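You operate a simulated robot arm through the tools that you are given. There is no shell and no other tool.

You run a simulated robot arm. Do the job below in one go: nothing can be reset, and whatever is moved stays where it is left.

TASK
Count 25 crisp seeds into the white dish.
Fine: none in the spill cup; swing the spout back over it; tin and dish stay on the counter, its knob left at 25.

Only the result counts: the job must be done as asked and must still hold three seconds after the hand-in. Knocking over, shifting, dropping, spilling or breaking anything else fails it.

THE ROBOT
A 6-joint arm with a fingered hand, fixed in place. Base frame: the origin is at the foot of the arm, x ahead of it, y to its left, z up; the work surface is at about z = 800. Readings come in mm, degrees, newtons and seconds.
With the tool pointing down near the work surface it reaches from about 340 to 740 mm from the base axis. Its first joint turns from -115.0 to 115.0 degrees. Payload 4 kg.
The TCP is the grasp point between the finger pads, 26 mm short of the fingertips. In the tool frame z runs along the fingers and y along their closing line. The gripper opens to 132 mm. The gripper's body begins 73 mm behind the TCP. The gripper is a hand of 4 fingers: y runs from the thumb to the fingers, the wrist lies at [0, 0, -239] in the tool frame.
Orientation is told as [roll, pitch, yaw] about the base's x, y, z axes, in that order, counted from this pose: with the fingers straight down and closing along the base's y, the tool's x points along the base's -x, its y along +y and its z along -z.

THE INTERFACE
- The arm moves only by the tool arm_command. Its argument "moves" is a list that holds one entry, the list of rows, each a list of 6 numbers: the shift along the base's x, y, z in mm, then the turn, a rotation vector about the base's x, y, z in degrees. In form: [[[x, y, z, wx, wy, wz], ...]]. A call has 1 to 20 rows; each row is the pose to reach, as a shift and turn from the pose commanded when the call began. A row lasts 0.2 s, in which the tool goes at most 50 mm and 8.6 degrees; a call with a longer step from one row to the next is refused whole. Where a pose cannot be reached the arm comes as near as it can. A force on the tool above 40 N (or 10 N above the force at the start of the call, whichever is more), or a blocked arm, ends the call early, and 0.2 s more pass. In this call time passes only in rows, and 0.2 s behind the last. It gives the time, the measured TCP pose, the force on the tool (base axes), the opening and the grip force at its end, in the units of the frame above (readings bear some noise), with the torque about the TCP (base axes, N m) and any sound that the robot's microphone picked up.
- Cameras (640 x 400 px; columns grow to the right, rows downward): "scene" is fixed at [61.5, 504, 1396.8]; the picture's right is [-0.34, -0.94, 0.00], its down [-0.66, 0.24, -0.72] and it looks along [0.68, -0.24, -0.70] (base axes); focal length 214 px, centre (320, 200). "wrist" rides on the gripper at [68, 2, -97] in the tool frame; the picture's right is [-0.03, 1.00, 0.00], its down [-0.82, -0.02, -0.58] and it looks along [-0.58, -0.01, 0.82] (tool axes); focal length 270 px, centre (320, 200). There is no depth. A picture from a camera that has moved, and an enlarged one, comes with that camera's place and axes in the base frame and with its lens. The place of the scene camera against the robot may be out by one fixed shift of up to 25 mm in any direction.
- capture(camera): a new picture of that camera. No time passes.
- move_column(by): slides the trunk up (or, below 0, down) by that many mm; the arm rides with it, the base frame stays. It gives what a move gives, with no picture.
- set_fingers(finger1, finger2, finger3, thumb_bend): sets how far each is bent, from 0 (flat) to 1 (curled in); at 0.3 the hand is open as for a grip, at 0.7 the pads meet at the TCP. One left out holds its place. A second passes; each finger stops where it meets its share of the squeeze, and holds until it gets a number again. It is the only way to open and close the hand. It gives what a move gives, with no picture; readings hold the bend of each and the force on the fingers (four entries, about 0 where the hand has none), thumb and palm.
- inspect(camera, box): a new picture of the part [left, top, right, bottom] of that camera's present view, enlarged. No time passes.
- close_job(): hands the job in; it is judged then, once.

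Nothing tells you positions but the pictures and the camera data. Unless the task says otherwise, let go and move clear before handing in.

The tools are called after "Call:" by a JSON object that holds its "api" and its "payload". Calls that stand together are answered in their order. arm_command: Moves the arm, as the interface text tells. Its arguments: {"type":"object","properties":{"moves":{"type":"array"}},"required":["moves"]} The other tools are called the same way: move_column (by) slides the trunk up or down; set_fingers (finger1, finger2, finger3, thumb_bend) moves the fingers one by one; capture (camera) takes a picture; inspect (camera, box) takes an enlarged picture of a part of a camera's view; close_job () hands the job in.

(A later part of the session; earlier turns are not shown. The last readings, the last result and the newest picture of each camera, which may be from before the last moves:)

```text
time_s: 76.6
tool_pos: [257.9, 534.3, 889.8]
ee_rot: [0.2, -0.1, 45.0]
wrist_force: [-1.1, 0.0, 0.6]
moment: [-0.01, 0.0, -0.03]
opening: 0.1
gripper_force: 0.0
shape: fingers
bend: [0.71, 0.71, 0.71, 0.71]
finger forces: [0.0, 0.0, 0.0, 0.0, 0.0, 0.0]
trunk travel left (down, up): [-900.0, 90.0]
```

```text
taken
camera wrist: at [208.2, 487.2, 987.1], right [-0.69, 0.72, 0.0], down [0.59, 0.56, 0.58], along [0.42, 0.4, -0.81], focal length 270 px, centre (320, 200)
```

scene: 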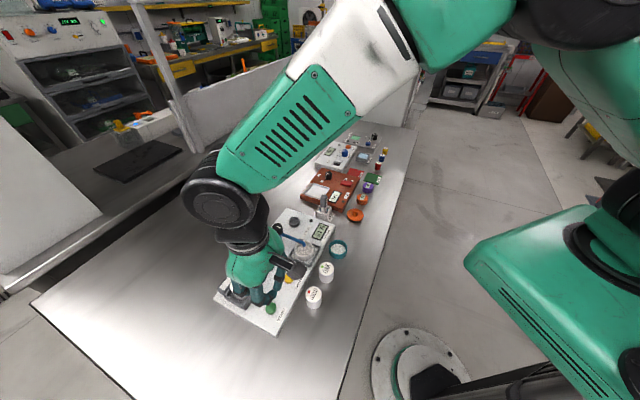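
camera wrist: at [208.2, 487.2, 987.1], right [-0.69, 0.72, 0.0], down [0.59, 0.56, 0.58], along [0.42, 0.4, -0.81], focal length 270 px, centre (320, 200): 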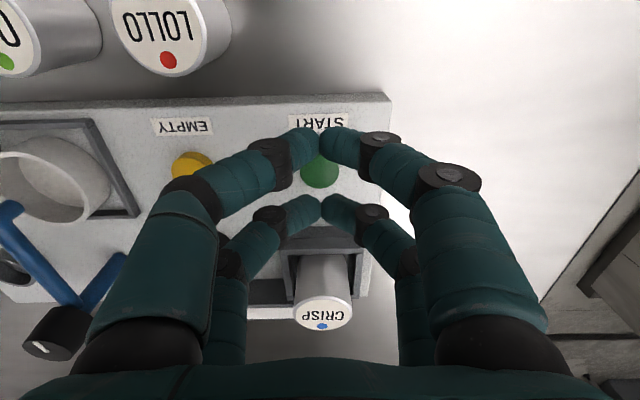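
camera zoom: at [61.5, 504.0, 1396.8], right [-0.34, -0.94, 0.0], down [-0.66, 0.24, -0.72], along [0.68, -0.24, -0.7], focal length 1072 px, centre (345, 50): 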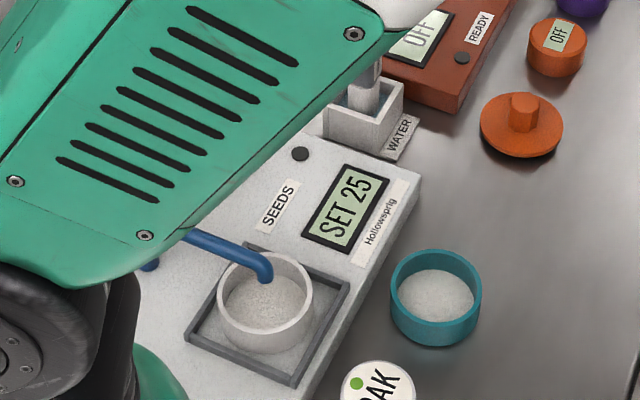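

The display hasn't changed. Before pressing again, I'll wait a little longer and check the dish and the indicator closely, so I don't trigger a double run.

Call:
{"api": "arm_command", "payload": {"moves": [[[0, 0, 20, 0, 0, 0], [0, 0, 50, 0, 0, 0], [0, 0, 80, 0, 0, 0], [0, 0, 100, 0, 0, 0], [0, 0, 100, 0, 0, 0], [0, 0, 100, 0, 0, 0], [0, 0, 100, 0, 0, 0], [0, 0, 100, 0, 0, 0]]]}}

Call:
{"api": "inspect", "payload": {"camera": "scene", "box": [280, 200, 340, 260]}}

Call:
{"api": "inspect", "payload": {"camera": "scene", "box": [200, 190, 360, 340]}}

Call:
{"api": "capture", "payload": {"camera": "wrist"}}

```text
time_s: 78.4
tool_pos: [257.7, 534.8, 990.5]
ee_rot: [0.2, -0.1, 45.0]
wrist_force: [-0.5, 0.7, 0.5]
moment: [0.01, -0.06, -0.01]
opening: 0.2
gripper_force: 0.1
shape: fingers
bend: [0.71, 0.71, 0.71, 0.71]
finger forces: [0.0, 0.1, 0.0, 0.1, 0.0, 0.0]
trunk travel left (down, up): [-900.0, 90.0]
```

```text
6.67 times, centred on (310, 230) of scene
camera zoom: at [61.5, 504.0, 1396.8], right [-0.34, -0.94, 0.0], down [-0.66, 0.24, -0.72], along [0.68, -0.24, -0.7], focal length 1430 px, centre (387, 0)
```

zoom: 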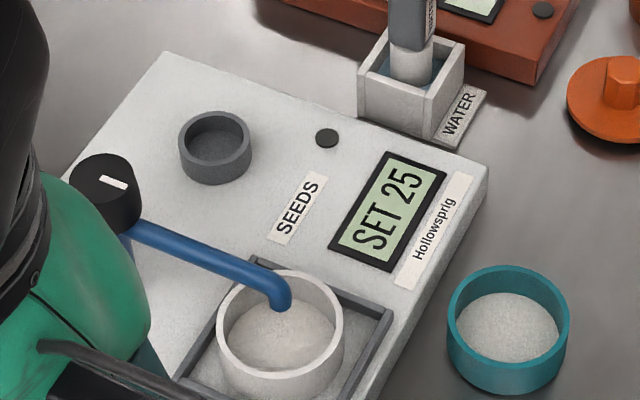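

```text
2.67 times, centred on (280, 265) of scene
camera zoom: at [61.5, 504.0, 1396.8], right [-0.34, -0.94, 0.0], down [-0.66, 0.24, -0.72], along [0.68, -0.24, -0.7], focal length 572 px, centre (427, 27)
```

zoom: 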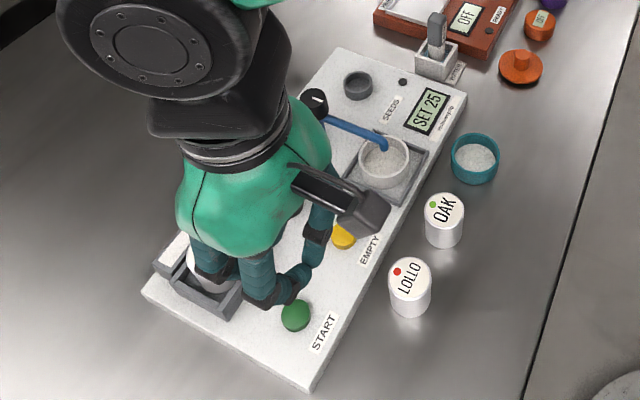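

```text
taken
camera wrist: at [208.4, 487.5, 1087.4], right [-0.69, 0.72, 0.0], down [0.59, 0.56, 0.58], along [0.42, 0.4, -0.81], focal length 270 px, centre (320, 200)
```

wrist: 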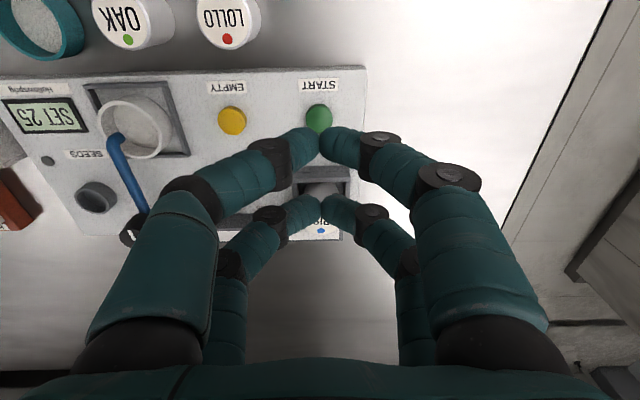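

No change yet after 3.6 s. I'll wait several more seconds, listening for any sounds.

Call:
{"api": "arm_command", "payload": {"moves": [[[0, 0, 0, 0, 0, 0], [0, 0, 0, 0, 0, 0], [0, 0, 0, 0, 0, 0], [0, 0, 0, 0, 0, 0], [0, 0, 0, 0, 0, 0], [0, 0, 0, 0, 0, 0], [0, 0, 0, 0, 0, 0], [0, 0, 0, 0, 0, 0], [0, 0, 0, 0, 0, 0], [0, 0, 0, 0, 0, 0], [0, 0, 0, 0, 0, 0], [0, 0, 0, 0, 0, 0], [0, 0, 0, 0, 0, 0], [0, 0, 0, 0, 0, 0], [0, 0, 0, 0, 0, 0]]]}}

Call:
{"api": "inspect", "payload": {"camera": "scene", "box": [280, 200, 340, 260]}}

Call:
{"api": "inspect", "payload": {"camera": "wrist", "box": [0, 70, 200, 240]}}

```text
time_s: 81.6
tool_pos: [257.7, 534.3, 989.5]
ee_rot: [0.2, -0.1, 45.0]
wrist_force: [-0.9, 0.9, -0.4]
moment: [0.01, 0.04, 0.02]
opening: 0.1
gripper_force: 0.1
shape: fingers
bend: [0.71, 0.71, 0.71, 0.71]
finger forces: [0.1, 0.1, 0.0, 0.0, 0.0, 0.1]
trunk travel left (down, up): [-900.0, 90.0]
```

```text
6.67 times, centred on (310, 230) of scene
camera zoom: at [61.5, 504.0, 1396.8], right [-0.34, -0.94, 0.0], down [-0.66, 0.24, -0.72], along [0.68, -0.24, -0.7], focal length 1430 px, centre (387, 0)
```

zoom: 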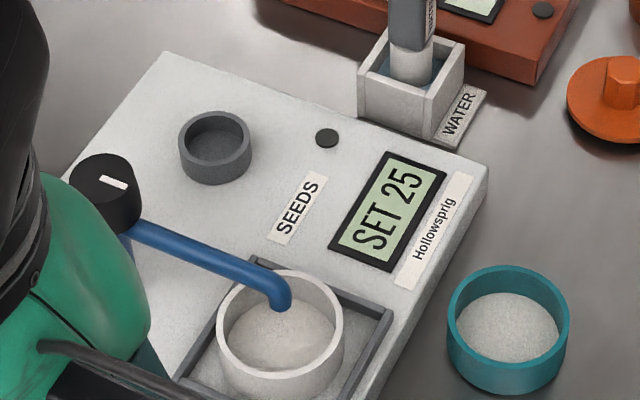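

```text
2.35 times, centred on (100, 155) of wrist
camera zoom: at [208.4, 487.5, 1087.4], right [-0.69, 0.72, 0.0], down [0.59, 0.56, 0.58], along [0.42, 0.4, -0.81], focal length 636 px, centre (838, 306)
```

zoom: 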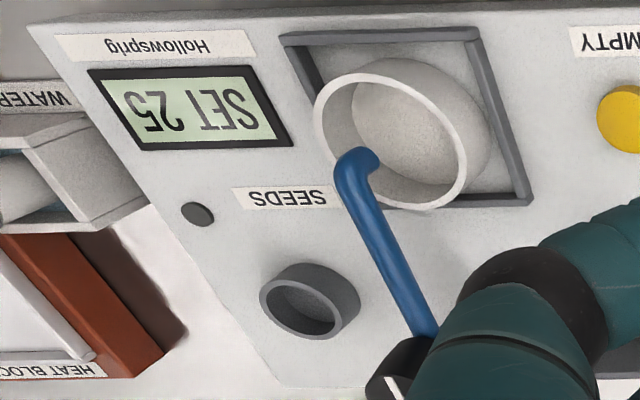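

Still SET 25. I'll zoom in closely on the dish interior, the spill cup and the tin to look for any seeds or a seating problem.

Call:
{"api": "inspect", "payload": {"camera": "scene", "box": [297, 235, 327, 262]}}

Call:
{"api": "inspect", "payload": {"camera": "scene", "box": [325, 235, 355, 262]}}

Call:
{"api": "inspect", "payload": {"camera": "scene", "box": [235, 270, 300, 340]}}

Call:
{"api": "inspect", "payload": {"camera": "wrist", "box": [270, 80, 370, 180]}}

```text
14.81 times, centred on (312, 248) of scene
camera zoom: at [61.5, 504.0, 1396.8], right [-0.34, -0.94, 0.0], down [-0.66, 0.24, -0.72], along [0.68, -0.24, -0.7], focal length 3177 px, centre (438, -518)
```

zoom: 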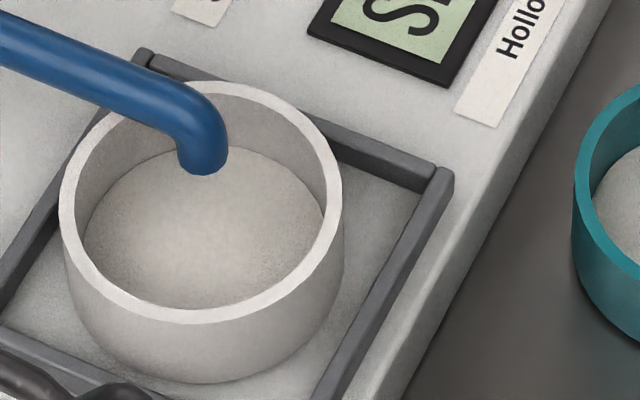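

```text
14.81 times, centred on (340, 248) of scene
camera zoom: at [61.5, 504.0, 1396.8], right [-0.34, -0.94, 0.0], down [-0.66, 0.24, -0.72], along [0.68, -0.24, -0.7], focal length 3177 px, centre (24, -518)
```

zoom: 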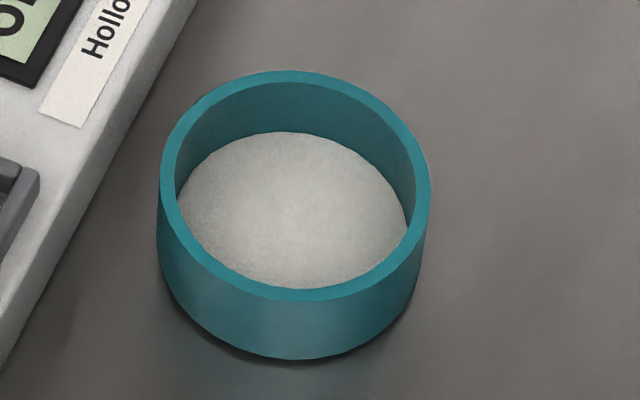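

```text
5.71 times, centred on (268, 305) of scene
camera zoom: at [61.5, 504.0, 1396.8], right [-0.34, -0.94, 0.0], down [-0.66, 0.24, -0.72], along [0.68, -0.24, -0.7], focal length 1226 px, centre (620, -400)
```

zoom: 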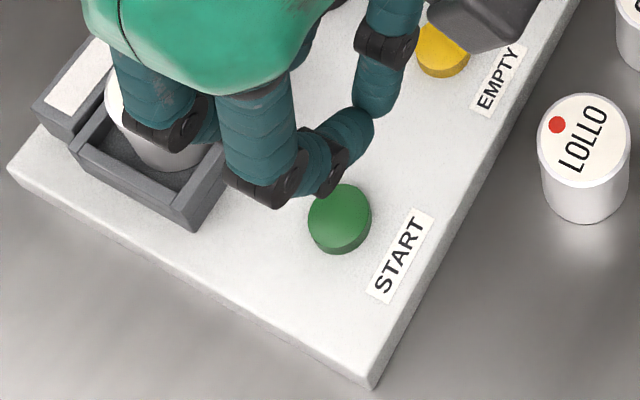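

```text
4.00 times, centred on (320, 130) of wrist
camera zoom: at [208.4, 487.5, 1087.4], right [-0.69, 0.72, 0.0], down [0.59, 0.56, 0.58], along [0.42, 0.4, -0.81], focal length 1081 px, centre (320, 480)
```

zoom: 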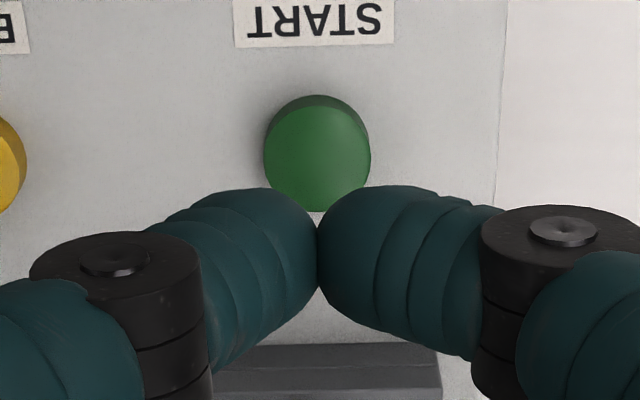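

There are no seeds in the dish and nothing is running, so the first press was probably too shallow or too short. I'll press START again more firmly and hold it briefly, watching the display.

Call:
{"api": "arm_command", "payload": {"moves": [[[0, 0, -40, 0, 0, 0], [0, 0, -80, 0, 0, 0], [0, 0, -115, 0, 0, 0], [0, 0, -125, 0, 0, 0], [0, 0, -129, 0, 0, 0]]]}}

Call:
{"api": "arm_command", "payload": {"moves": [[[0, 0, -2, 0, 0, 0], [0, 0, -4, 0, 0, 0], [0, 0, -6, 0, 0, 0], [0, 0, -6, 0, 0, 0]]]}}

Call:
{"api": "inspect", "payload": {"camera": "scene", "box": [280, 200, 340, 260]}}

Call:
{"api": "inspect", "payload": {"camera": "wrist", "box": [240, 100, 400, 260]}}

```text
time_s: 82.8
tool_pos: [257.9, 535.4, 861.1]
ee_rot: [0.2, -0.1, 45.1]
wrist_force: [0.2, -0.3, 0.4]
moment: [-0.01, 0.02, 0.03]
opening: 0.0
gripper_force: 0.1
shape: fingers
bend: [0.71, 0.71, 0.71, 0.71]
finger forces: [0.0, 0.0, 0.0, 0.1, 0.0, 0.0]
trunk travel left (down, up): [-900.0, 90.0]
```

```text
time_s: 83.8
tool_pos: [257.3, 535.7, 855.8]
ee_rot: [0.3, -0.2, 45.0]
wrist_force: [0.6, -0.6, 0.7]
moment: [0.06, -0.01, -0.01]
opening: 0.1
gripper_force: 1.0
shape: fingers
bend: [0.71, 0.71, 0.71, 0.71]
finger forces: [0.0, 0.0, 2.0, 0.1, 0.0, 0.0]
trunk travel left (down, up): [-900.0, 90.0]
heard: click
```

```text
6.67 times, centred on (310, 230) of scene
camera zoom: at [61.5, 504.0, 1396.8], right [-0.34, -0.94, 0.0], down [-0.66, 0.24, -0.72], along [0.68, -0.24, -0.7], focal length 1430 px, centre (387, 0)
```

zoom: 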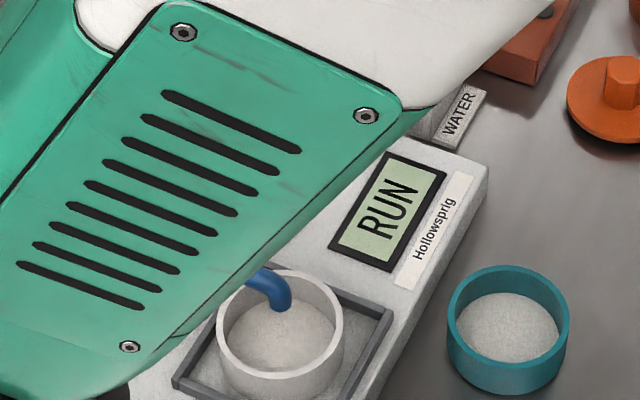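

```text
2.50 times, centred on (320, 180) of wrist
camera zoom: at [208.2, 487.6, 952.5], right [-0.69, 0.72, 0.0], down [0.59, 0.56, 0.58], along [0.42, 0.4, -0.81], focal length 676 px, centre (320, 250)
```

zoom: 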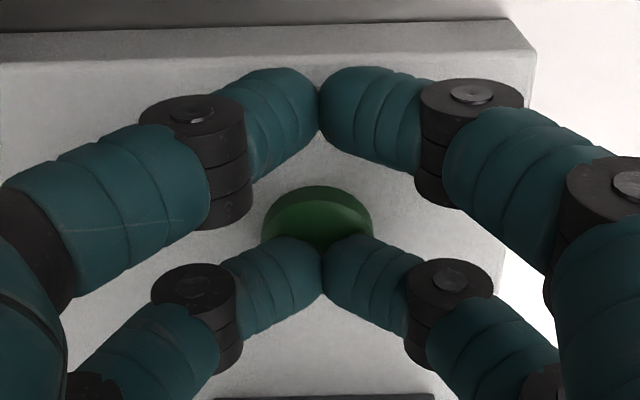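

The display now shows "RUN". I'll lift off the button and wait for the count to finish.

Call:
{"api": "arm_command", "payload": {"moves": [[[0, 0, 10, 0, 0, 0], [0, 0, 30, 0, 0, 0], [0, 0, 70, 0, 0, 0], [0, 0, 110, 0, 0, 0], [0, 0, 134, 0, 0, 0]]]}}

Call:
{"api": "inspect", "payload": {"camera": "scene", "box": [270, 190, 350, 270]}}

Call:
{"api": "capture", "payload": {"camera": "wrist"}}

```text
time_s: 85.0
tool_pos: [257.1, 534.9, 990.6]
ee_rot: [0.2, -0.2, 45.1]
wrist_force: [-0.9, -0.3, 0.2]
moment: [0.0, 0.01, 0.0]
opening: 0.1
gripper_force: 0.1
shape: fingers
bend: [0.71, 0.71, 0.71, 0.71]
finger forces: [0.0, 0.1, 0.0, 0.1, 0.0, 0.1]
trunk travel left (down, up): [-900.0, 90.0]
```

```text
5.00 times, centred on (310, 230) of scene
camera zoom: at [61.5, 504.0, 1396.8], right [-0.34, -0.94, 0.0], down [-0.66, 0.24, -0.72], along [0.68, -0.24, -0.7], focal length 1072 px, centre (370, 50)
```

zoom: 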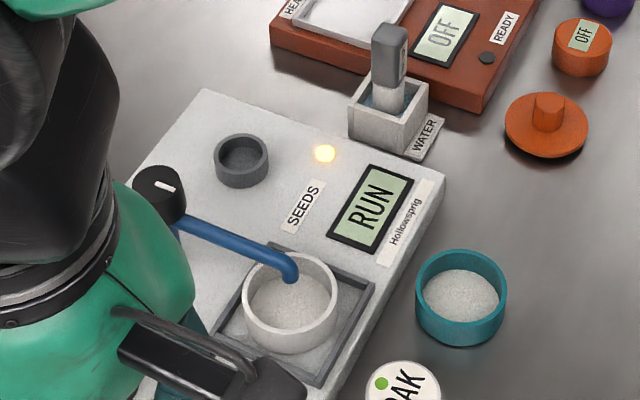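

```text
taken
camera wrist: at [207.5, 487.0, 1087.3], right [-0.69, 0.72, 0.0], down [0.59, 0.56, 0.58], along [0.42, 0.4, -0.81], focal length 270 px, centre (320, 200)
```

wrist: 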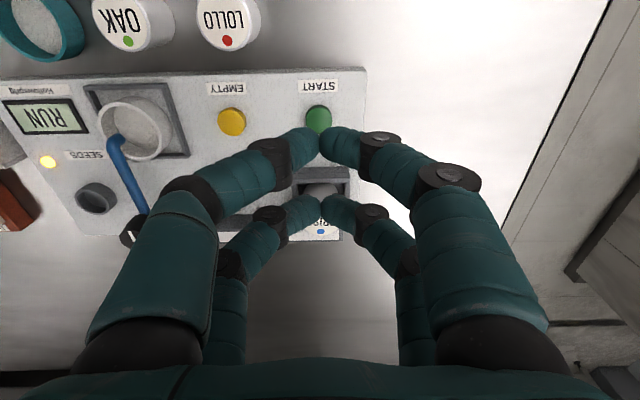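

The counter is running with its yellow lamp lit. While it counts, I'll move the hand back at safe height above the spout knob, without touching anything.

Call:
{"api": "arm_command", "payload": {"moves": [[[10, -3, 0, 0, 0, -8.2], [30, -8, 0, 0, 0, -16.4], [50, -13, 0, 0, 0, -24.6], [75, -19, 0, 0, 0, -32.8], [100, -26, 0, 0, 0, -41], [125, -32, 0, 0, 0, -49.2], [150, -38, 0, 0, 0, -57.4], [170, -43, 0, 0, 0, -65.6], [185, -47, 0, 0, 0, -73.8], [195, -50, 0, 0, 0, -82], [198, -50.4, 0, 0, 0, -90]]]}}

Call:
{"api": "inspect", "payload": {"camera": "scene", "box": [270, 190, 350, 270]}}

Call:
{"api": "set_fingers", "payload": {"finger1": 0.61, "finger2": 0.61, "finger3": 0.61, "thumb_bend": 0.61}}

Call:
{"api": "capture", "payload": {"camera": "wrist"}}

Call:
{"api": "inspect", "payload": {"camera": "scene", "box": [270, 190, 350, 270]}}

```text
time_s: 87.4
tool_pos: [456.5, 485.5, 988.9]
ee_rot: [0.2, -0.2, -45.1]
wrist_force: [0.2, 0.1, 0.5]
moment: [0.02, 0.02, -0.01]
opening: 0.0
gripper_force: 0.0
shape: fingers
bend: [0.71, 0.71, 0.71, 0.71]
finger forces: [0.1, 0.1, 0.0, 0.0, 0.0, 0.0]
trunk travel left (down, up): [-900.0, 90.0]
```

```text
5.00 times, centred on (310, 230) of scene
camera zoom: at [61.5, 504.0, 1396.8], right [-0.34, -0.94, 0.0], down [-0.66, 0.24, -0.72], along [0.68, -0.24, -0.7], focal length 1072 px, centre (370, 50)
```

zoom: 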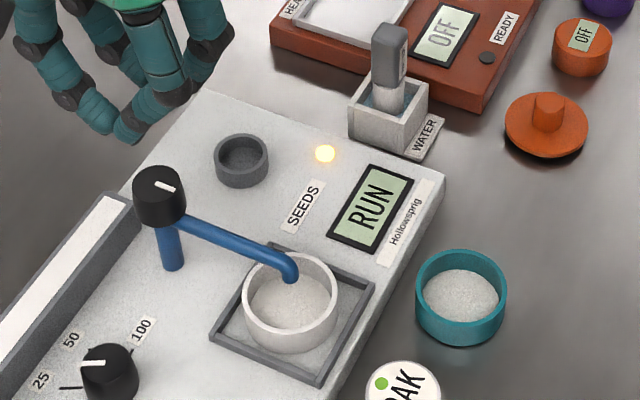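

```text
time_s: 88.4
tool_pos: [455.8, 483.7, 990.3]
ee_rot: [0.2, -0.1, -45.1]
wrist_force: [1.4, 1.1, 1.6]
moment: [0.03, 0.0, -0.04]
opening: 28.6
gripper_force: 0.0
shape: fingers
bend: [0.61, 0.61, 0.61, 0.61]
finger forces: [0.1, 0.1, 0.0, 0.0, 0.0, 0.0]
trunk travel left (down, up): [-900.0, 90.0]
```

```text
taken
camera wrist: at [408.2, 534.2, 1086.1], right [0.72, 0.69, 0.0], down [0.56, -0.59, 0.58], along [0.4, -0.42, -0.81], focal length 270 px, centre (320, 200)
```

wrist: 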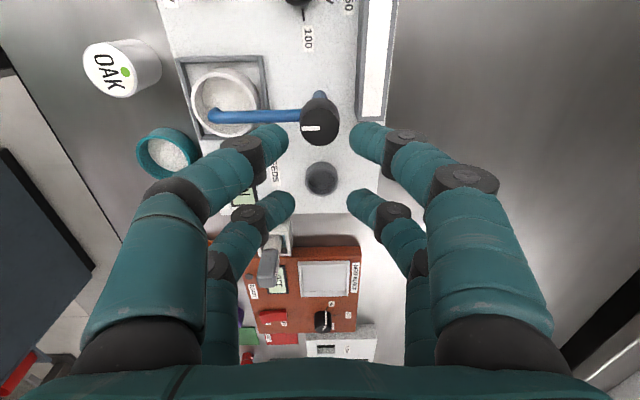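

```text
5.00 times, centred on (310, 230) of scene
camera zoom: at [61.5, 504.0, 1396.8], right [-0.34, -0.94, 0.0], down [-0.66, 0.24, -0.72], along [0.68, -0.24, -0.7], focal length 1072 px, centre (370, 50)
```

zoom: 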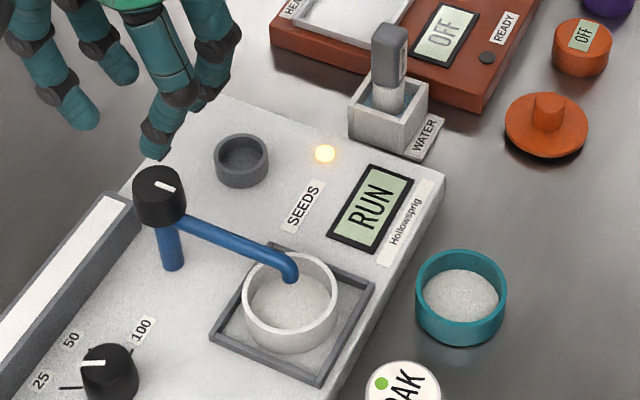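

It is still running and everything is steady. I'll wait with the arm still.

Call:
{"api": "arm_command", "payload": {"moves": [[[0, 0, 0, 0, 0, 0], [0, 0, 0, 0, 0, 0], [0, 0, 0, 0, 0, 0], [0, 0, 0, 0, 0, 0], [0, 0, 0, 0, 0, 0], [0, 0, 0, 0, 0, 0], [0, 0, 0, 0, 0, 0], [0, 0, 0, 0, 0, 0], [0, 0, 0, 0, 0, 0], [0, 0, 0, 0, 0, 0], [0, 0, 0, 0, 0, 0], [0, 0, 0, 0, 0, 0], [0, 0, 0, 0, 0, 0], [0, 0, 0, 0, 0, 0], [0, 0, 0, 0, 0, 0]]]}}

Call:
{"api": "inspect", "payload": {"camera": "scene", "box": [270, 190, 350, 270]}}

```text
time_s: 91.6
tool_pos: [455.6, 484.0, 988.5]
ee_rot: [0.3, -0.1, -45.0]
wrist_force: [-0.4, -0.7, 0.7]
moment: [0.06, -0.01, 0.0]
opening: 28.7
gripper_force: 0.0
shape: fingers
bend: [0.61, 0.61, 0.61, 0.61]
finger forces: [0.1, 0.1, 0.0, 0.1, 0.0, 0.0]
trunk travel left (down, up): [-900.0, 90.0]
```

```text
5.00 times, centred on (310, 230) of scene
camera zoom: at [61.5, 504.0, 1396.8], right [-0.34, -0.94, 0.0], down [-0.66, 0.24, -0.72], along [0.68, -0.24, -0.7], focal length 1072 px, centre (370, 50)
```

zoom: 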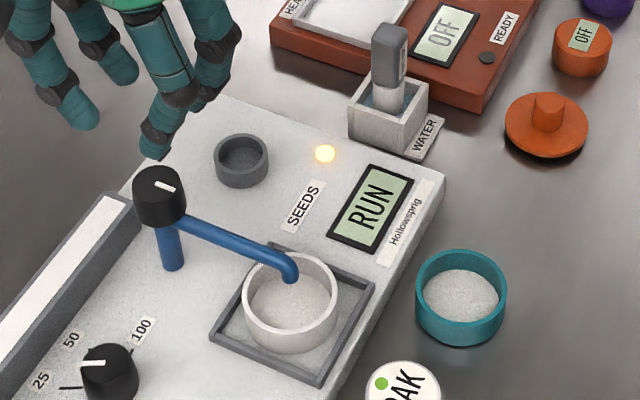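

Call:
{"api": "arm_command", "payload": {"moves": [[[0, 0, 0, 0, 0, 0], [0, 0, 0, 0, 0, 0], [0, 0, 0, 0, 0, 0], [0, 0, 0, 0, 0, 0], [0, 0, 0, 0, 0, 0], [0, 0, 0, 0, 0, 0], [0, 0, 0, 0, 0, 0], [0, 0, 0, 0, 0, 0], [0, 0, 0, 0, 0, 0], [0, 0, 0, 0, 0, 0], [0, 0, 0, 0, 0, 0], [0, 0, 0, 0, 0, 0], [0, 0, 0, 0, 0, 0], [0, 0, 0, 0, 0, 0], [0, 0, 0, 0, 0, 0], [0, 0, 0, 0, 0, 0], [0, 0, 0, 0, 0, 0], [0, 0, 0, 0, 0, 0], [0, 0, 0, 0, 0, 0], [0, 0, 0, 0, 0, 0]]]}}

Call:
{"api": "inspect", "payload": {"camera": "scene", "box": [270, 190, 350, 270]}}

```text
time_s: 95.8
tool_pos: [456.6, 485.2, 989.3]
ee_rot: [0.2, -0.1, -44.9]
wrist_force: [-0.2, 0.1, -0.3]
moment: [-0.01, 0.01, -0.02]
opening: 28.8
gripper_force: 0.1
shape: fingers
bend: [0.61, 0.61, 0.61, 0.61]
finger forces: [0.0, 0.0, 0.0, 0.0, 0.0, 0.1]
trunk travel left (down, up): [-900.0, 90.0]
```

```text
5.00 times, centred on (310, 230) of scene
camera zoom: at [61.5, 504.0, 1396.8], right [-0.34, -0.94, 0.0], down [-0.66, 0.24, -0.72], along [0.68, -0.24, -0.7], focal length 1072 px, centre (370, 50)
```

zoom: 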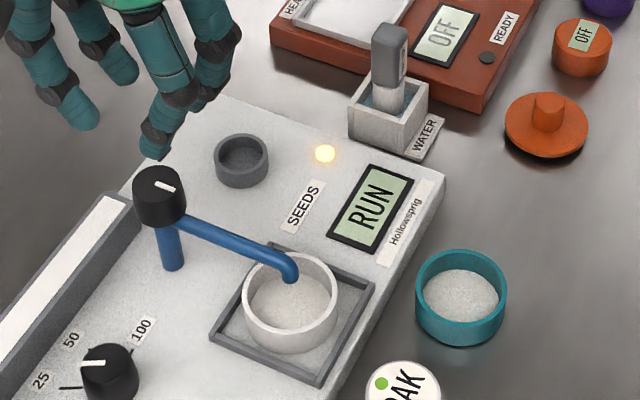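

It is still running after 12 s. I'll wait more and check the dish interior closely.

Call:
{"api": "arm_command", "payload": {"moves": [[[0, 0, 0, 0, 0, 0], [0, 0, 0, 0, 0, 0], [0, 0, 0, 0, 0, 0], [0, 0, 0, 0, 0, 0], [0, 0, 0, 0, 0, 0], [0, 0, 0, 0, 0, 0], [0, 0, 0, 0, 0, 0], [0, 0, 0, 0, 0, 0], [0, 0, 0, 0, 0, 0], [0, 0, 0, 0, 0, 0], [0, 0, 0, 0, 0, 0], [0, 0, 0, 0, 0, 0], [0, 0, 0, 0, 0, 0], [0, 0, 0, 0, 0, 0], [0, 0, 0, 0, 0, 0], [0, 0, 0, 0, 0, 0], [0, 0, 0, 0, 0, 0], [0, 0, 0, 0, 0, 0], [0, 0, 0, 0, 0, 0], [0, 0, 0, 0, 0, 0]]]}}

Call:
{"api": "inspect", "payload": {"camera": "scene", "box": [270, 190, 350, 270]}}

Call:
{"api": "inspect", "payload": {"camera": "scene", "box": [297, 235, 327, 262]}}

Call:
{"api": "inspect", "payload": {"camera": "scene", "box": [215, 220, 285, 300]}}

```text
time_s: 100.0
tool_pos: [456.2, 484.4, 987.6]
ee_rot: [0.2, -0.1, -45.0]
wrist_force: [-0.3, -0.2, 0.0]
moment: [-0.03, 0.01, -0.03]
opening: 28.6
gripper_force: 0.0
shape: fingers
bend: [0.61, 0.61, 0.61, 0.61]
finger forces: [0.1, 0.0, 0.0, 0.0, 0.1, 0.0]
trunk travel left (down, up): [-900.0, 90.0]
```

```text
5.00 times, centred on (310, 230) of scene
camera zoom: at [61.5, 504.0, 1396.8], right [-0.34, -0.94, 0.0], down [-0.66, 0.24, -0.72], along [0.68, -0.24, -0.7], focal length 1072 px, centre (370, 50)
```

zoom: 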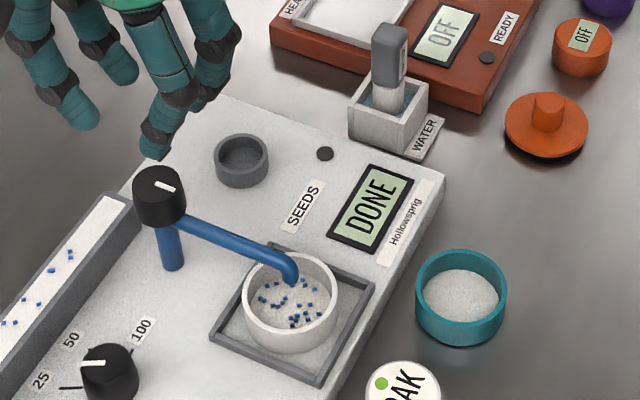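

```text
14.81 times, centred on (312, 248) of scene
camera zoom: at [61.5, 504.0, 1396.8], right [-0.34, -0.94, 0.0], down [-0.66, 0.24, -0.72], along [0.68, -0.24, -0.7], focal length 3177 px, centre (438, -518)
```

zoom: 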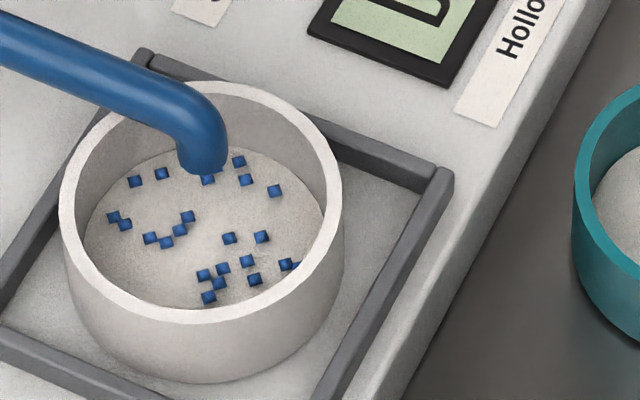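

```text
5.00 times, centred on (250, 260) of scene
camera zoom: at [61.5, 504.0, 1396.8], right [-0.34, -0.94, 0.0], down [-0.66, 0.24, -0.72], along [0.68, -0.24, -0.7], focal length 1072 px, centre (670, -100)
```

zoom: 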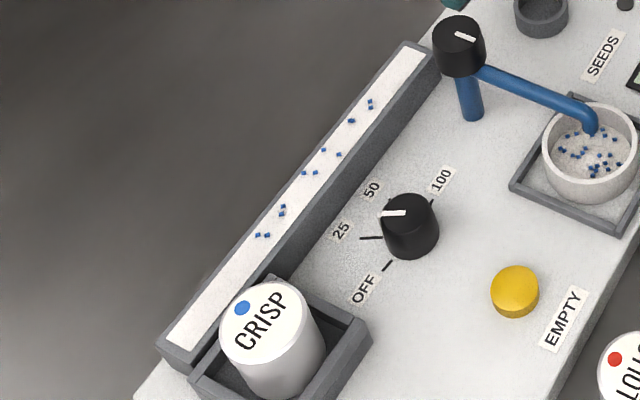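

The display shows DONE, the lamp is off, and blue seeds lie in the dish with the spill cup empty. I'll count the seeds in the dish from both cameras.

Call:
{"api": "inspect", "payload": {"camera": "wrist", "box": [180, 55, 280, 145]}}

Call:
{"api": "inspect", "payload": {"camera": "wrist", "box": [190, 65, 260, 140]}}

Call:
{"api": "inspect", "payload": {"camera": "scene", "box": [301, 240, 325, 258]}}

Call:
{"api": "inspect", "payload": {"camera": "scene", "box": [284, 205, 304, 230]}}

```text
4.44 times, centred on (230, 100) of wrist
camera zoom: at [408.2, 534.2, 1086.1], right [0.72, 0.69, 0.0], down [0.56, -0.59, 0.58], along [0.4, -0.42, -0.81], focal length 1201 px, centre (720, 644)
```

zoom: 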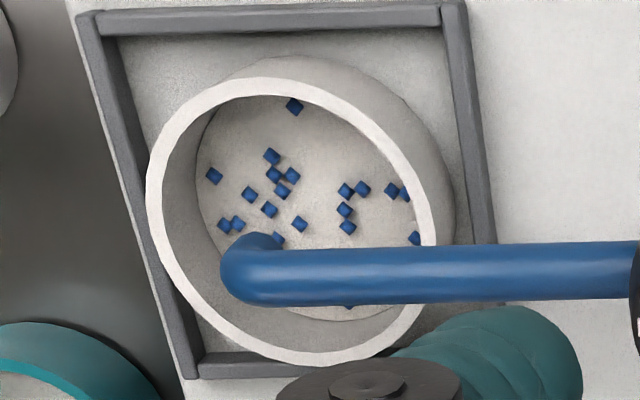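

```text
5.33 times, centred on (225, 102) of wrist
camera zoom: at [408.2, 534.2, 1086.1], right [0.72, 0.69, 0.0], down [0.56, -0.59, 0.58], along [0.4, -0.42, -0.81], focal length 1442 px, centre (827, 720)
```

zoom: 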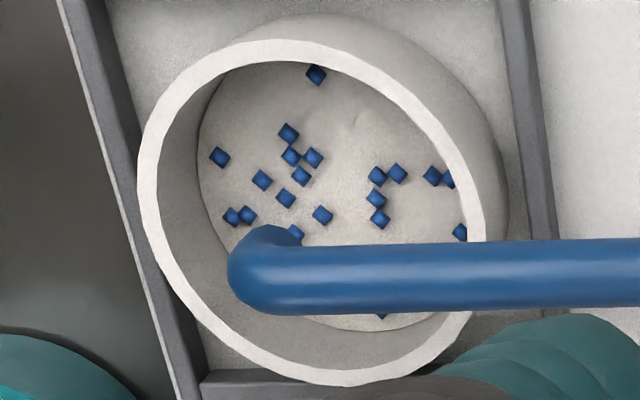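

```text
16.00 times, centred on (313, 249) of scene
camera zoom: at [61.5, 504.0, 1396.8], right [-0.34, -0.94, 0.0], down [-0.66, 0.24, -0.72], along [0.68, -0.24, -0.7], focal length 3432 px, centre (432, -584)
```

zoom: 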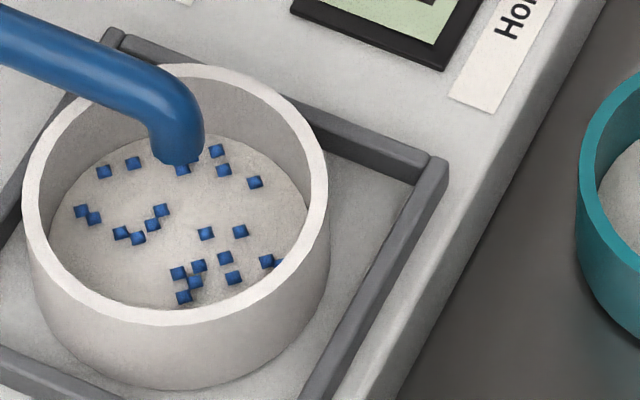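

```text
16.00 times, centred on (294, 218) of scene
camera zoom: at [61.5, 504.0, 1396.8], right [-0.34, -0.94, 0.0], down [-0.66, 0.24, -0.72], along [0.68, -0.24, -0.7], focal length 3432 px, centre (736, -80)
```

zoom: 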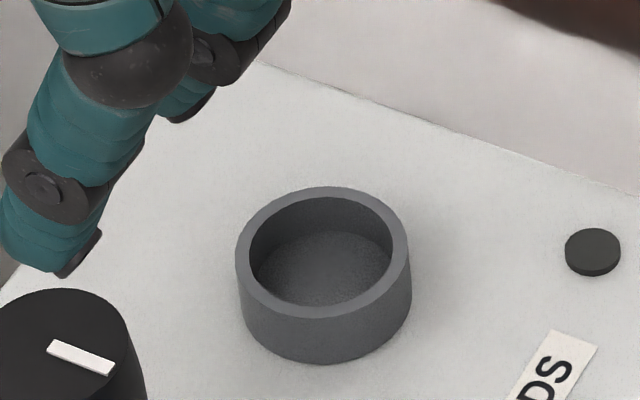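

The spill cup is empty, and the spout hides some of the dish seeds, so I'll recount once it has moved. I'll go down onto the spout knob again to swing it back.

Call:
{"api": "arm_command", "payload": {"moves": [[[0, 0, -20, 0, 0, 0], [0, 0, -40, 0, 0, 0], [0, 0, -44, 0, 0, 0], [0, 0, -44, 0, 0, 0]]]}}

Call:
{"api": "inspect", "payload": {"camera": "wrist", "box": [220, 60, 420, 240]}}

```text
time_s: 101.0
tool_pos: [455.8, 483.5, 945.0]
ee_rot: [0.2, -0.1, -45.0]
wrist_force: [-0.3, 0.1, -0.7]
moment: [-0.02, 0.0, -0.02]
opening: 28.7
gripper_force: 0.1
shape: fingers
bend: [0.61, 0.61, 0.61, 0.61]
finger forces: [0.1, 0.0, 0.1, 0.0, 0.0, 0.0]
trunk travel left (down, up): [-900.0, 90.0]
```

```text
2.22 times, centred on (320, 150) of wrist
camera zoom: at [407.6, 534.2, 1042.0], right [0.72, 0.69, 0.0], down [0.56, -0.59, 0.58], along [0.4, -0.42, -0.81], focal length 601 px, centre (320, 311)
```

zoom: 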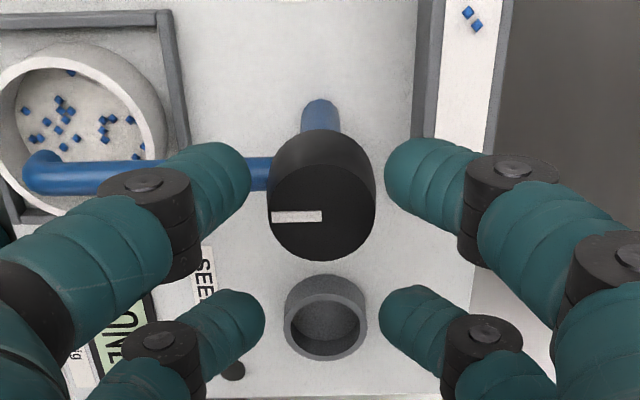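

The knob is centred. I'll lower and grip it as before.

Call:
{"api": "arm_command", "payload": {"moves": [[[0, 0, -10, 0, 0, 0], [0, 0, -20, 0, 0, 0], [0, 0, -26, 0, 0, 0], [0, 0, -29, 0, 0, 0]]]}}

Call:
{"api": "set_fingers", "payload": {"finger1": 0.69, "finger2": 0.69, "finger3": 0.69, "thumb_bend": 0.69}}

Call:
{"api": "set_fingers", "payload": {"finger1": 0.75, "finger2": 0.75, "finger3": 0.75, "thumb_bend": 0.75}}

Call:
{"api": "inspect", "payload": {"camera": "wrist", "box": [220, 60, 420, 240]}}

```text
time_s: 102.0
tool_pos: [455.7, 484.7, 916.0]
ee_rot: [0.3, -0.2, -44.9]
wrist_force: [0.0, -0.5, 0.0]
moment: [0.05, 0.02, 0.0]
opening: 28.6
gripper_force: 0.2
shape: fingers
bend: [0.61, 0.61, 0.61, 0.61]
finger forces: [0.0, 0.0, 0.0, 0.1, 0.0, 0.0]
trunk travel left (down, up): [-900.0, 90.0]
```

```text
time_s: 103.0
tool_pos: [456.0, 485.0, 916.4]
ee_rot: [0.1, 0.0, -45.0]
wrist_force: [0.0, -0.2, 0.2]
moment: [0.02, -0.02, -0.01]
opening: 5.5
gripper_force: 0.5
shape: fingers
bend: [0.68, 0.68, 0.68, 0.69]
finger forces: [0.2, 0.5, 0.5, 0.1, 0.4, 0.0]
trunk travel left (down, up): [-900.0, 90.0]
```

```text
time_s: 104.0
tool_pos: [456.2, 484.0, 915.7]
ee_rot: [0.1, -0.3, -44.9]
wrist_force: [-0.9, -1.6, -6.7]
moment: [0.0, 0.04, 0.01]
opening: 0.1
gripper_force: 9.7
shape: fingers
bend: [0.73, 0.73, 0.73, 0.72]
finger forces: [4.3, 4.3, 4.5, 0.1, 6.0, 0.1]
trunk travel left (down, up): [-900.0, 90.0]
```

```text
2.22 times, centred on (320, 150) of wrist
camera zoom: at [408.2, 534.2, 1012.3], right [0.72, 0.69, 0.0], down [0.56, -0.59, 0.58], along [0.4, -0.42, -0.81], focal length 601 px, centre (320, 311)
```

zoom: 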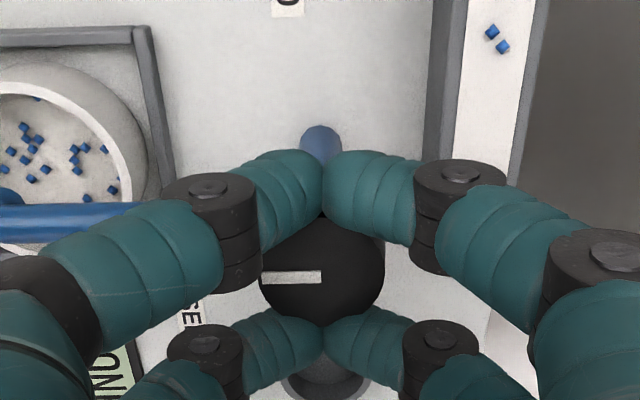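

The knob is gripped. I'll swing the spout back counter-clockwise by 90°.

Call:
{"api": "arm_command", "payload": {"moves": [[[0, 0, 0, 0, 0, 7.5], [0, 0, 0, 0, 0, 15], [0, 0, 0, 0, 0, 22.5], [0, 0, 0, 0, 0, 30], [0, 0, 0, 0, 0, 37.5], [0, 0, 0, 0, 0, 45], [0, 0, 0, 0, 0, 52.5], [0, 0, 0, 0, 0, 60], [0, 0, 0, 0, 0, 67.5], [0, 0, 0, 0, 0, 75], [0, 0, 0, 0, 0, 82.5], [0, 0, 0, 0, 0, 90]]]}}

Call:
{"api": "capture", "payload": {"camera": "wrist"}}

Call:
{"api": "inspect", "payload": {"camera": "scene", "box": [250, 180, 350, 270]}}

```text
time_s: 106.6
tool_pos: [456.1, 484.5, 916.5]
ee_rot: [0.1, -0.1, 45.1]
wrist_force: [-1.3, -2.0, -7.6]
moment: [-0.02, 0.02, -0.01]
opening: 0.1
gripper_force: 9.8
shape: fingers
bend: [0.73, 0.73, 0.73, 0.72]
finger forces: [5.6, 4.2, 3.9, 0.0, 6.4, 0.1]
trunk travel left (down, up): [-900.0, 90.0]
```

```text
taken
camera wrist: at [406.8, 437.1, 1012.9], right [-0.69, 0.72, 0.0], down [0.59, 0.56, 0.58], along [0.42, 0.4, -0.82], focal length 270 px, centre (320, 200)
```

wrist: 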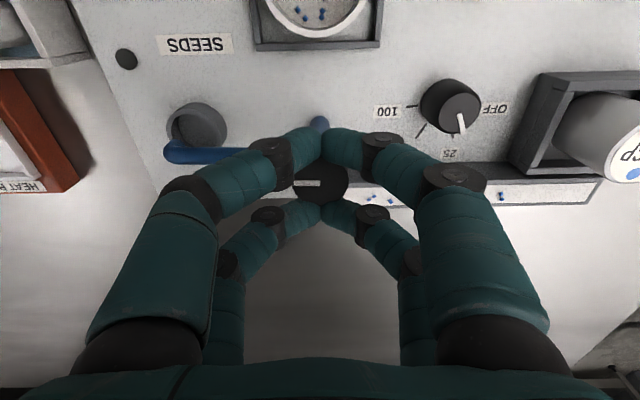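

```text
4.44 times, centred on (300, 225) of scene
camera zoom: at [61.5, 504.0, 1396.8], right [-0.34, -0.94, 0.0], down [-0.66, 0.24, -0.72], along [0.68, -0.24, -0.7], focal length 953 px, centre (409, 89)
```

zoom: 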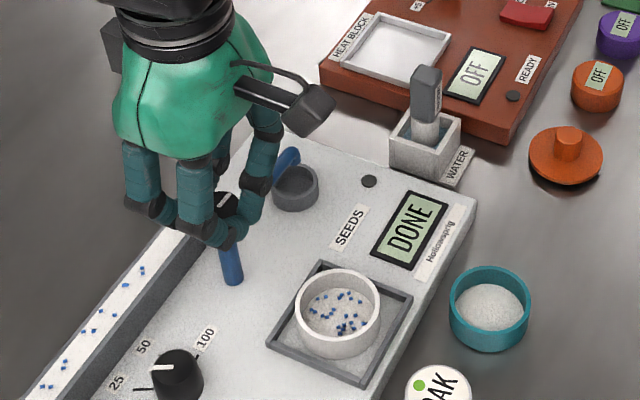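

The spout is back over the spill cup. I'll release, rise and move clear, then check all results.

Call:
{"api": "set_fingers", "payload": {"finger1": 0.61, "finger2": 0.61, "finger3": 0.61, "thumb_bend": 0.61}}

Call:
{"api": "arm_command", "payload": {"moves": [[[0, 0, 5, 0, 0, 0], [0, 0, 15, 0, 0, 0], [0, 0, 40, 0, 0, 0], [0, 0, 80, 0, 0, 0], [0, 0, 120, 0, 0, 0], [0, 0, 150, 0, 0, 0]]]}}

Call:
{"api": "capture", "payload": {"camera": "wrist"}}

Call:
{"api": "inspect", "payload": {"camera": "scene", "box": [200, 180, 360, 340]}}

```text
time_s: 107.6
tool_pos: [455.4, 484.4, 916.5]
ee_rot: [0.1, -0.1, 45.0]
wrist_force: [0.6, 0.4, 0.1]
moment: [0.0, -0.02, 0.0]
opening: 28.6
gripper_force: 0.1
shape: fingers
bend: [0.61, 0.61, 0.61, 0.61]
finger forces: [0.0, 0.0, 0.0, 0.0, 0.0, 0.1]
trunk travel left (down, up): [-900.0, 90.0]
```

```text
time_s: 109.0
tool_pos: [454.4, 483.8, 1066.7]
ee_rot: [0.2, -0.1, 45.0]
wrist_force: [0.0, 0.3, -0.9]
moment: [-0.01, -0.02, -0.01]
opening: 29.0
gripper_force: 0.0
shape: fingers
bend: [0.61, 0.61, 0.61, 0.61]
finger forces: [0.0, 0.0, 0.0, 0.1, 0.0, 0.0]
trunk travel left (down, up): [-900.0, 90.0]
```

```text
taken
camera wrist: at [405.3, 436.9, 1163.6], right [-0.69, 0.72, 0.0], down [0.59, 0.56, 0.58], along [0.42, 0.4, -0.82], focal length 270 px, centre (320, 200)
```

wrist: 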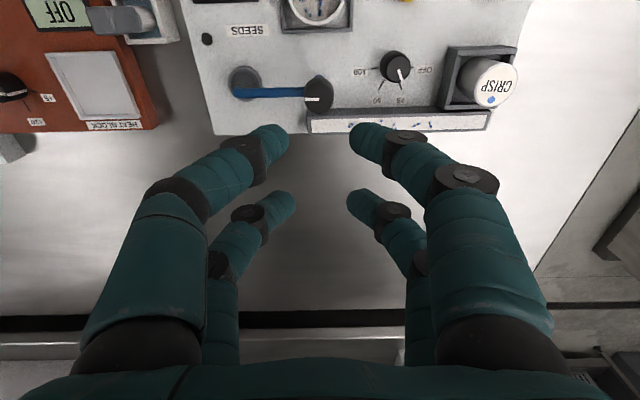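

```text
2.50 times, centred on (280, 260) of scene
camera zoom: at [61.5, 504.0, 1396.8], right [-0.34, -0.94, 0.0], down [-0.66, 0.24, -0.72], along [0.68, -0.24, -0.7], focal length 536 px, centre (420, 50)
```

zoom: 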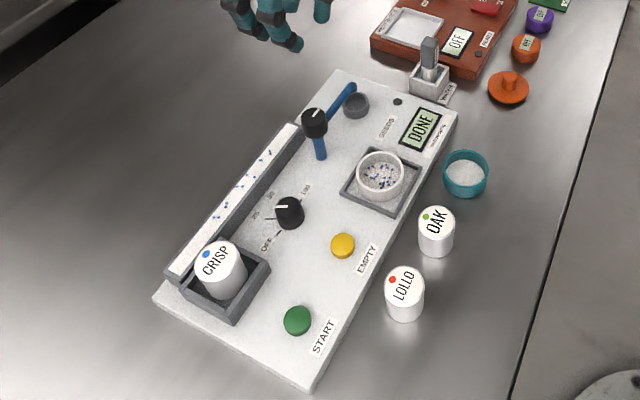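

Spout, tin and dish look right. I'll move the hand over the dish at safe height to count the seeds and check the spill cup from above.

Call:
{"api": "arm_command", "payload": {"moves": [[[-20, -20, 0, 0, 0, 0], [-45, -45, 0, 0, 0, 0], [-62, -64, -20, 0, 0, 0], [-62, -64, -50, 0, 0, 0], [-62, -64, -50, 0, 0, 0]]]}}

Call:
{"api": "capture", "payload": {"camera": "wrist"}}

Call:
{"api": "inspect", "payload": {"camera": "wrist", "box": [280, 65, 360, 125]}}

Call:
{"api": "inspect", "payload": {"camera": "wrist", "box": [210, 120, 350, 220]}}

Call:
{"api": "inspect", "payload": {"camera": "scene", "box": [300, 238, 326, 258]}}

```text
time_s: 110.2
tool_pos: [394.7, 419.9, 1015.9]
ee_rot: [0.2, -0.1, 45.0]
wrist_force: [-0.9, 0.9, 0.2]
moment: [-0.07, -0.03, -0.01]
opening: 28.4
gripper_force: 0.1
shape: fingers
bend: [0.61, 0.61, 0.61, 0.61]
finger forces: [0.0, 0.0, 0.0, 0.0, 0.0, 0.0]
trunk travel left (down, up): [-900.0, 90.0]
```

```text
taken
camera wrist: at [344.2, 373.1, 1113.1], right [-0.69, 0.72, 0.0], down [0.59, 0.56, 0.58], along [0.42, 0.4, -0.81], focal length 270 px, centre (320, 200)
```

wrist: 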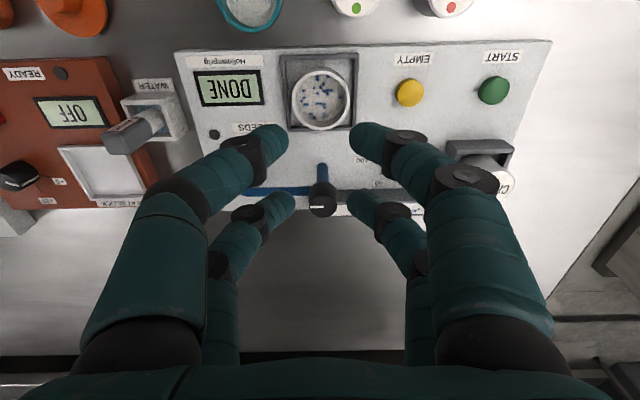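

```text
6.67 times, centred on (320, 95) of wrist
camera zoom: at [344.2, 373.1, 1113.1], right [-0.69, 0.72, 0.0], down [0.59, 0.56, 0.58], along [0.42, 0.4, -0.81], focal length 1802 px, centre (320, 900)
```

zoom: 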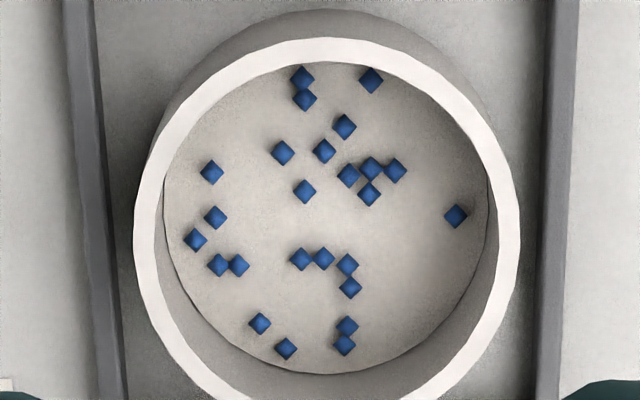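

```text
4.00 times, centred on (280, 170) of wrist
camera zoom: at [344.2, 373.1, 1113.1], right [-0.69, 0.72, 0.0], down [0.59, 0.56, 0.58], along [0.42, 0.4, -0.81], focal length 1081 px, centre (480, 320)
```

zoom: 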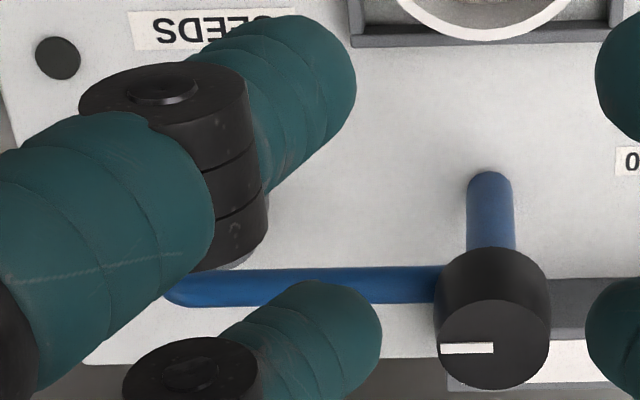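

```text
16.00 times, centred on (313, 248) of scene
camera zoom: at [61.5, 504.0, 1396.8], right [-0.34, -0.94, 0.0], down [-0.66, 0.24, -0.72], along [0.68, -0.24, -0.7], focal length 3432 px, centre (432, -568)
```

zoom: 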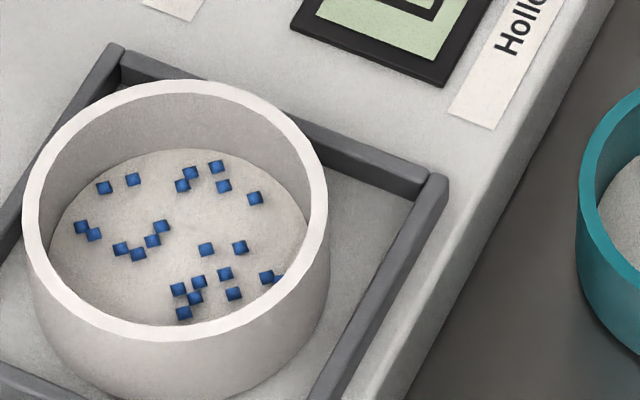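

I count exactly 25 seeds in the dish. I'll check the spill cup and spout alignment closely, and look over the whole scene.

Call:
{"api": "inspect", "payload": {"camera": "scene", "box": [270, 200, 320, 245]}}

Call:
{"api": "inspect", "payload": {"camera": "scene", "box": [210, 235, 300, 320]}}

Call:
{"api": "capture", "payload": {"camera": "scene"}}

```text
8.89 times, centred on (295, 222) of scene
camera zoom: at [61.5, 504.0, 1396.8], right [-0.34, -0.94, 0.0], down [-0.66, 0.24, -0.72], along [0.68, -0.24, -0.7], focal length 1906 px, centre (542, 0)
```

zoom: 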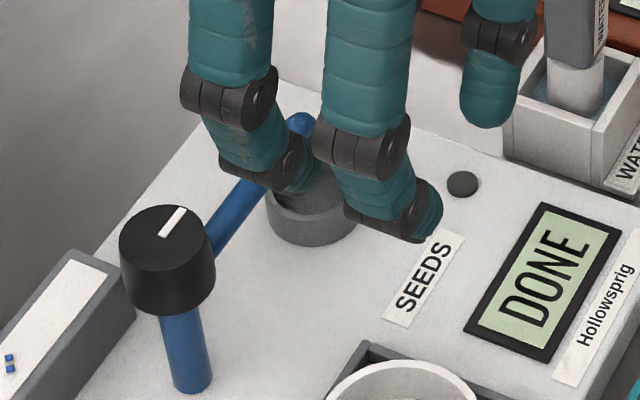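

```text
4.71 times, centred on (255, 278) of scene
camera zoom: at [61.5, 504.0, 1396.8], right [-0.34, -0.94, 0.0], down [-0.66, 0.24, -0.72], along [0.68, -0.24, -0.7], focal length 1009 px, centre (626, -165)
```

zoom: 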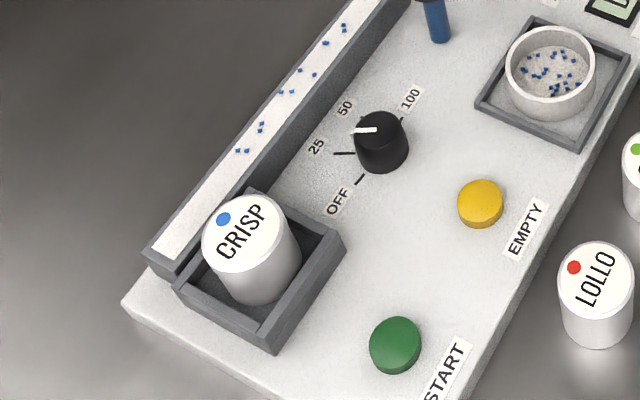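

```text
taken
```

scene: 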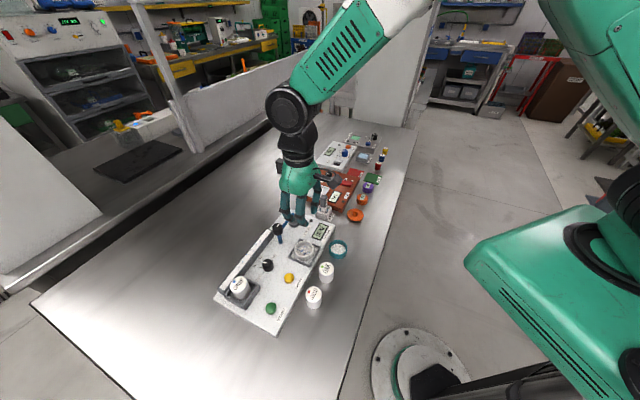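

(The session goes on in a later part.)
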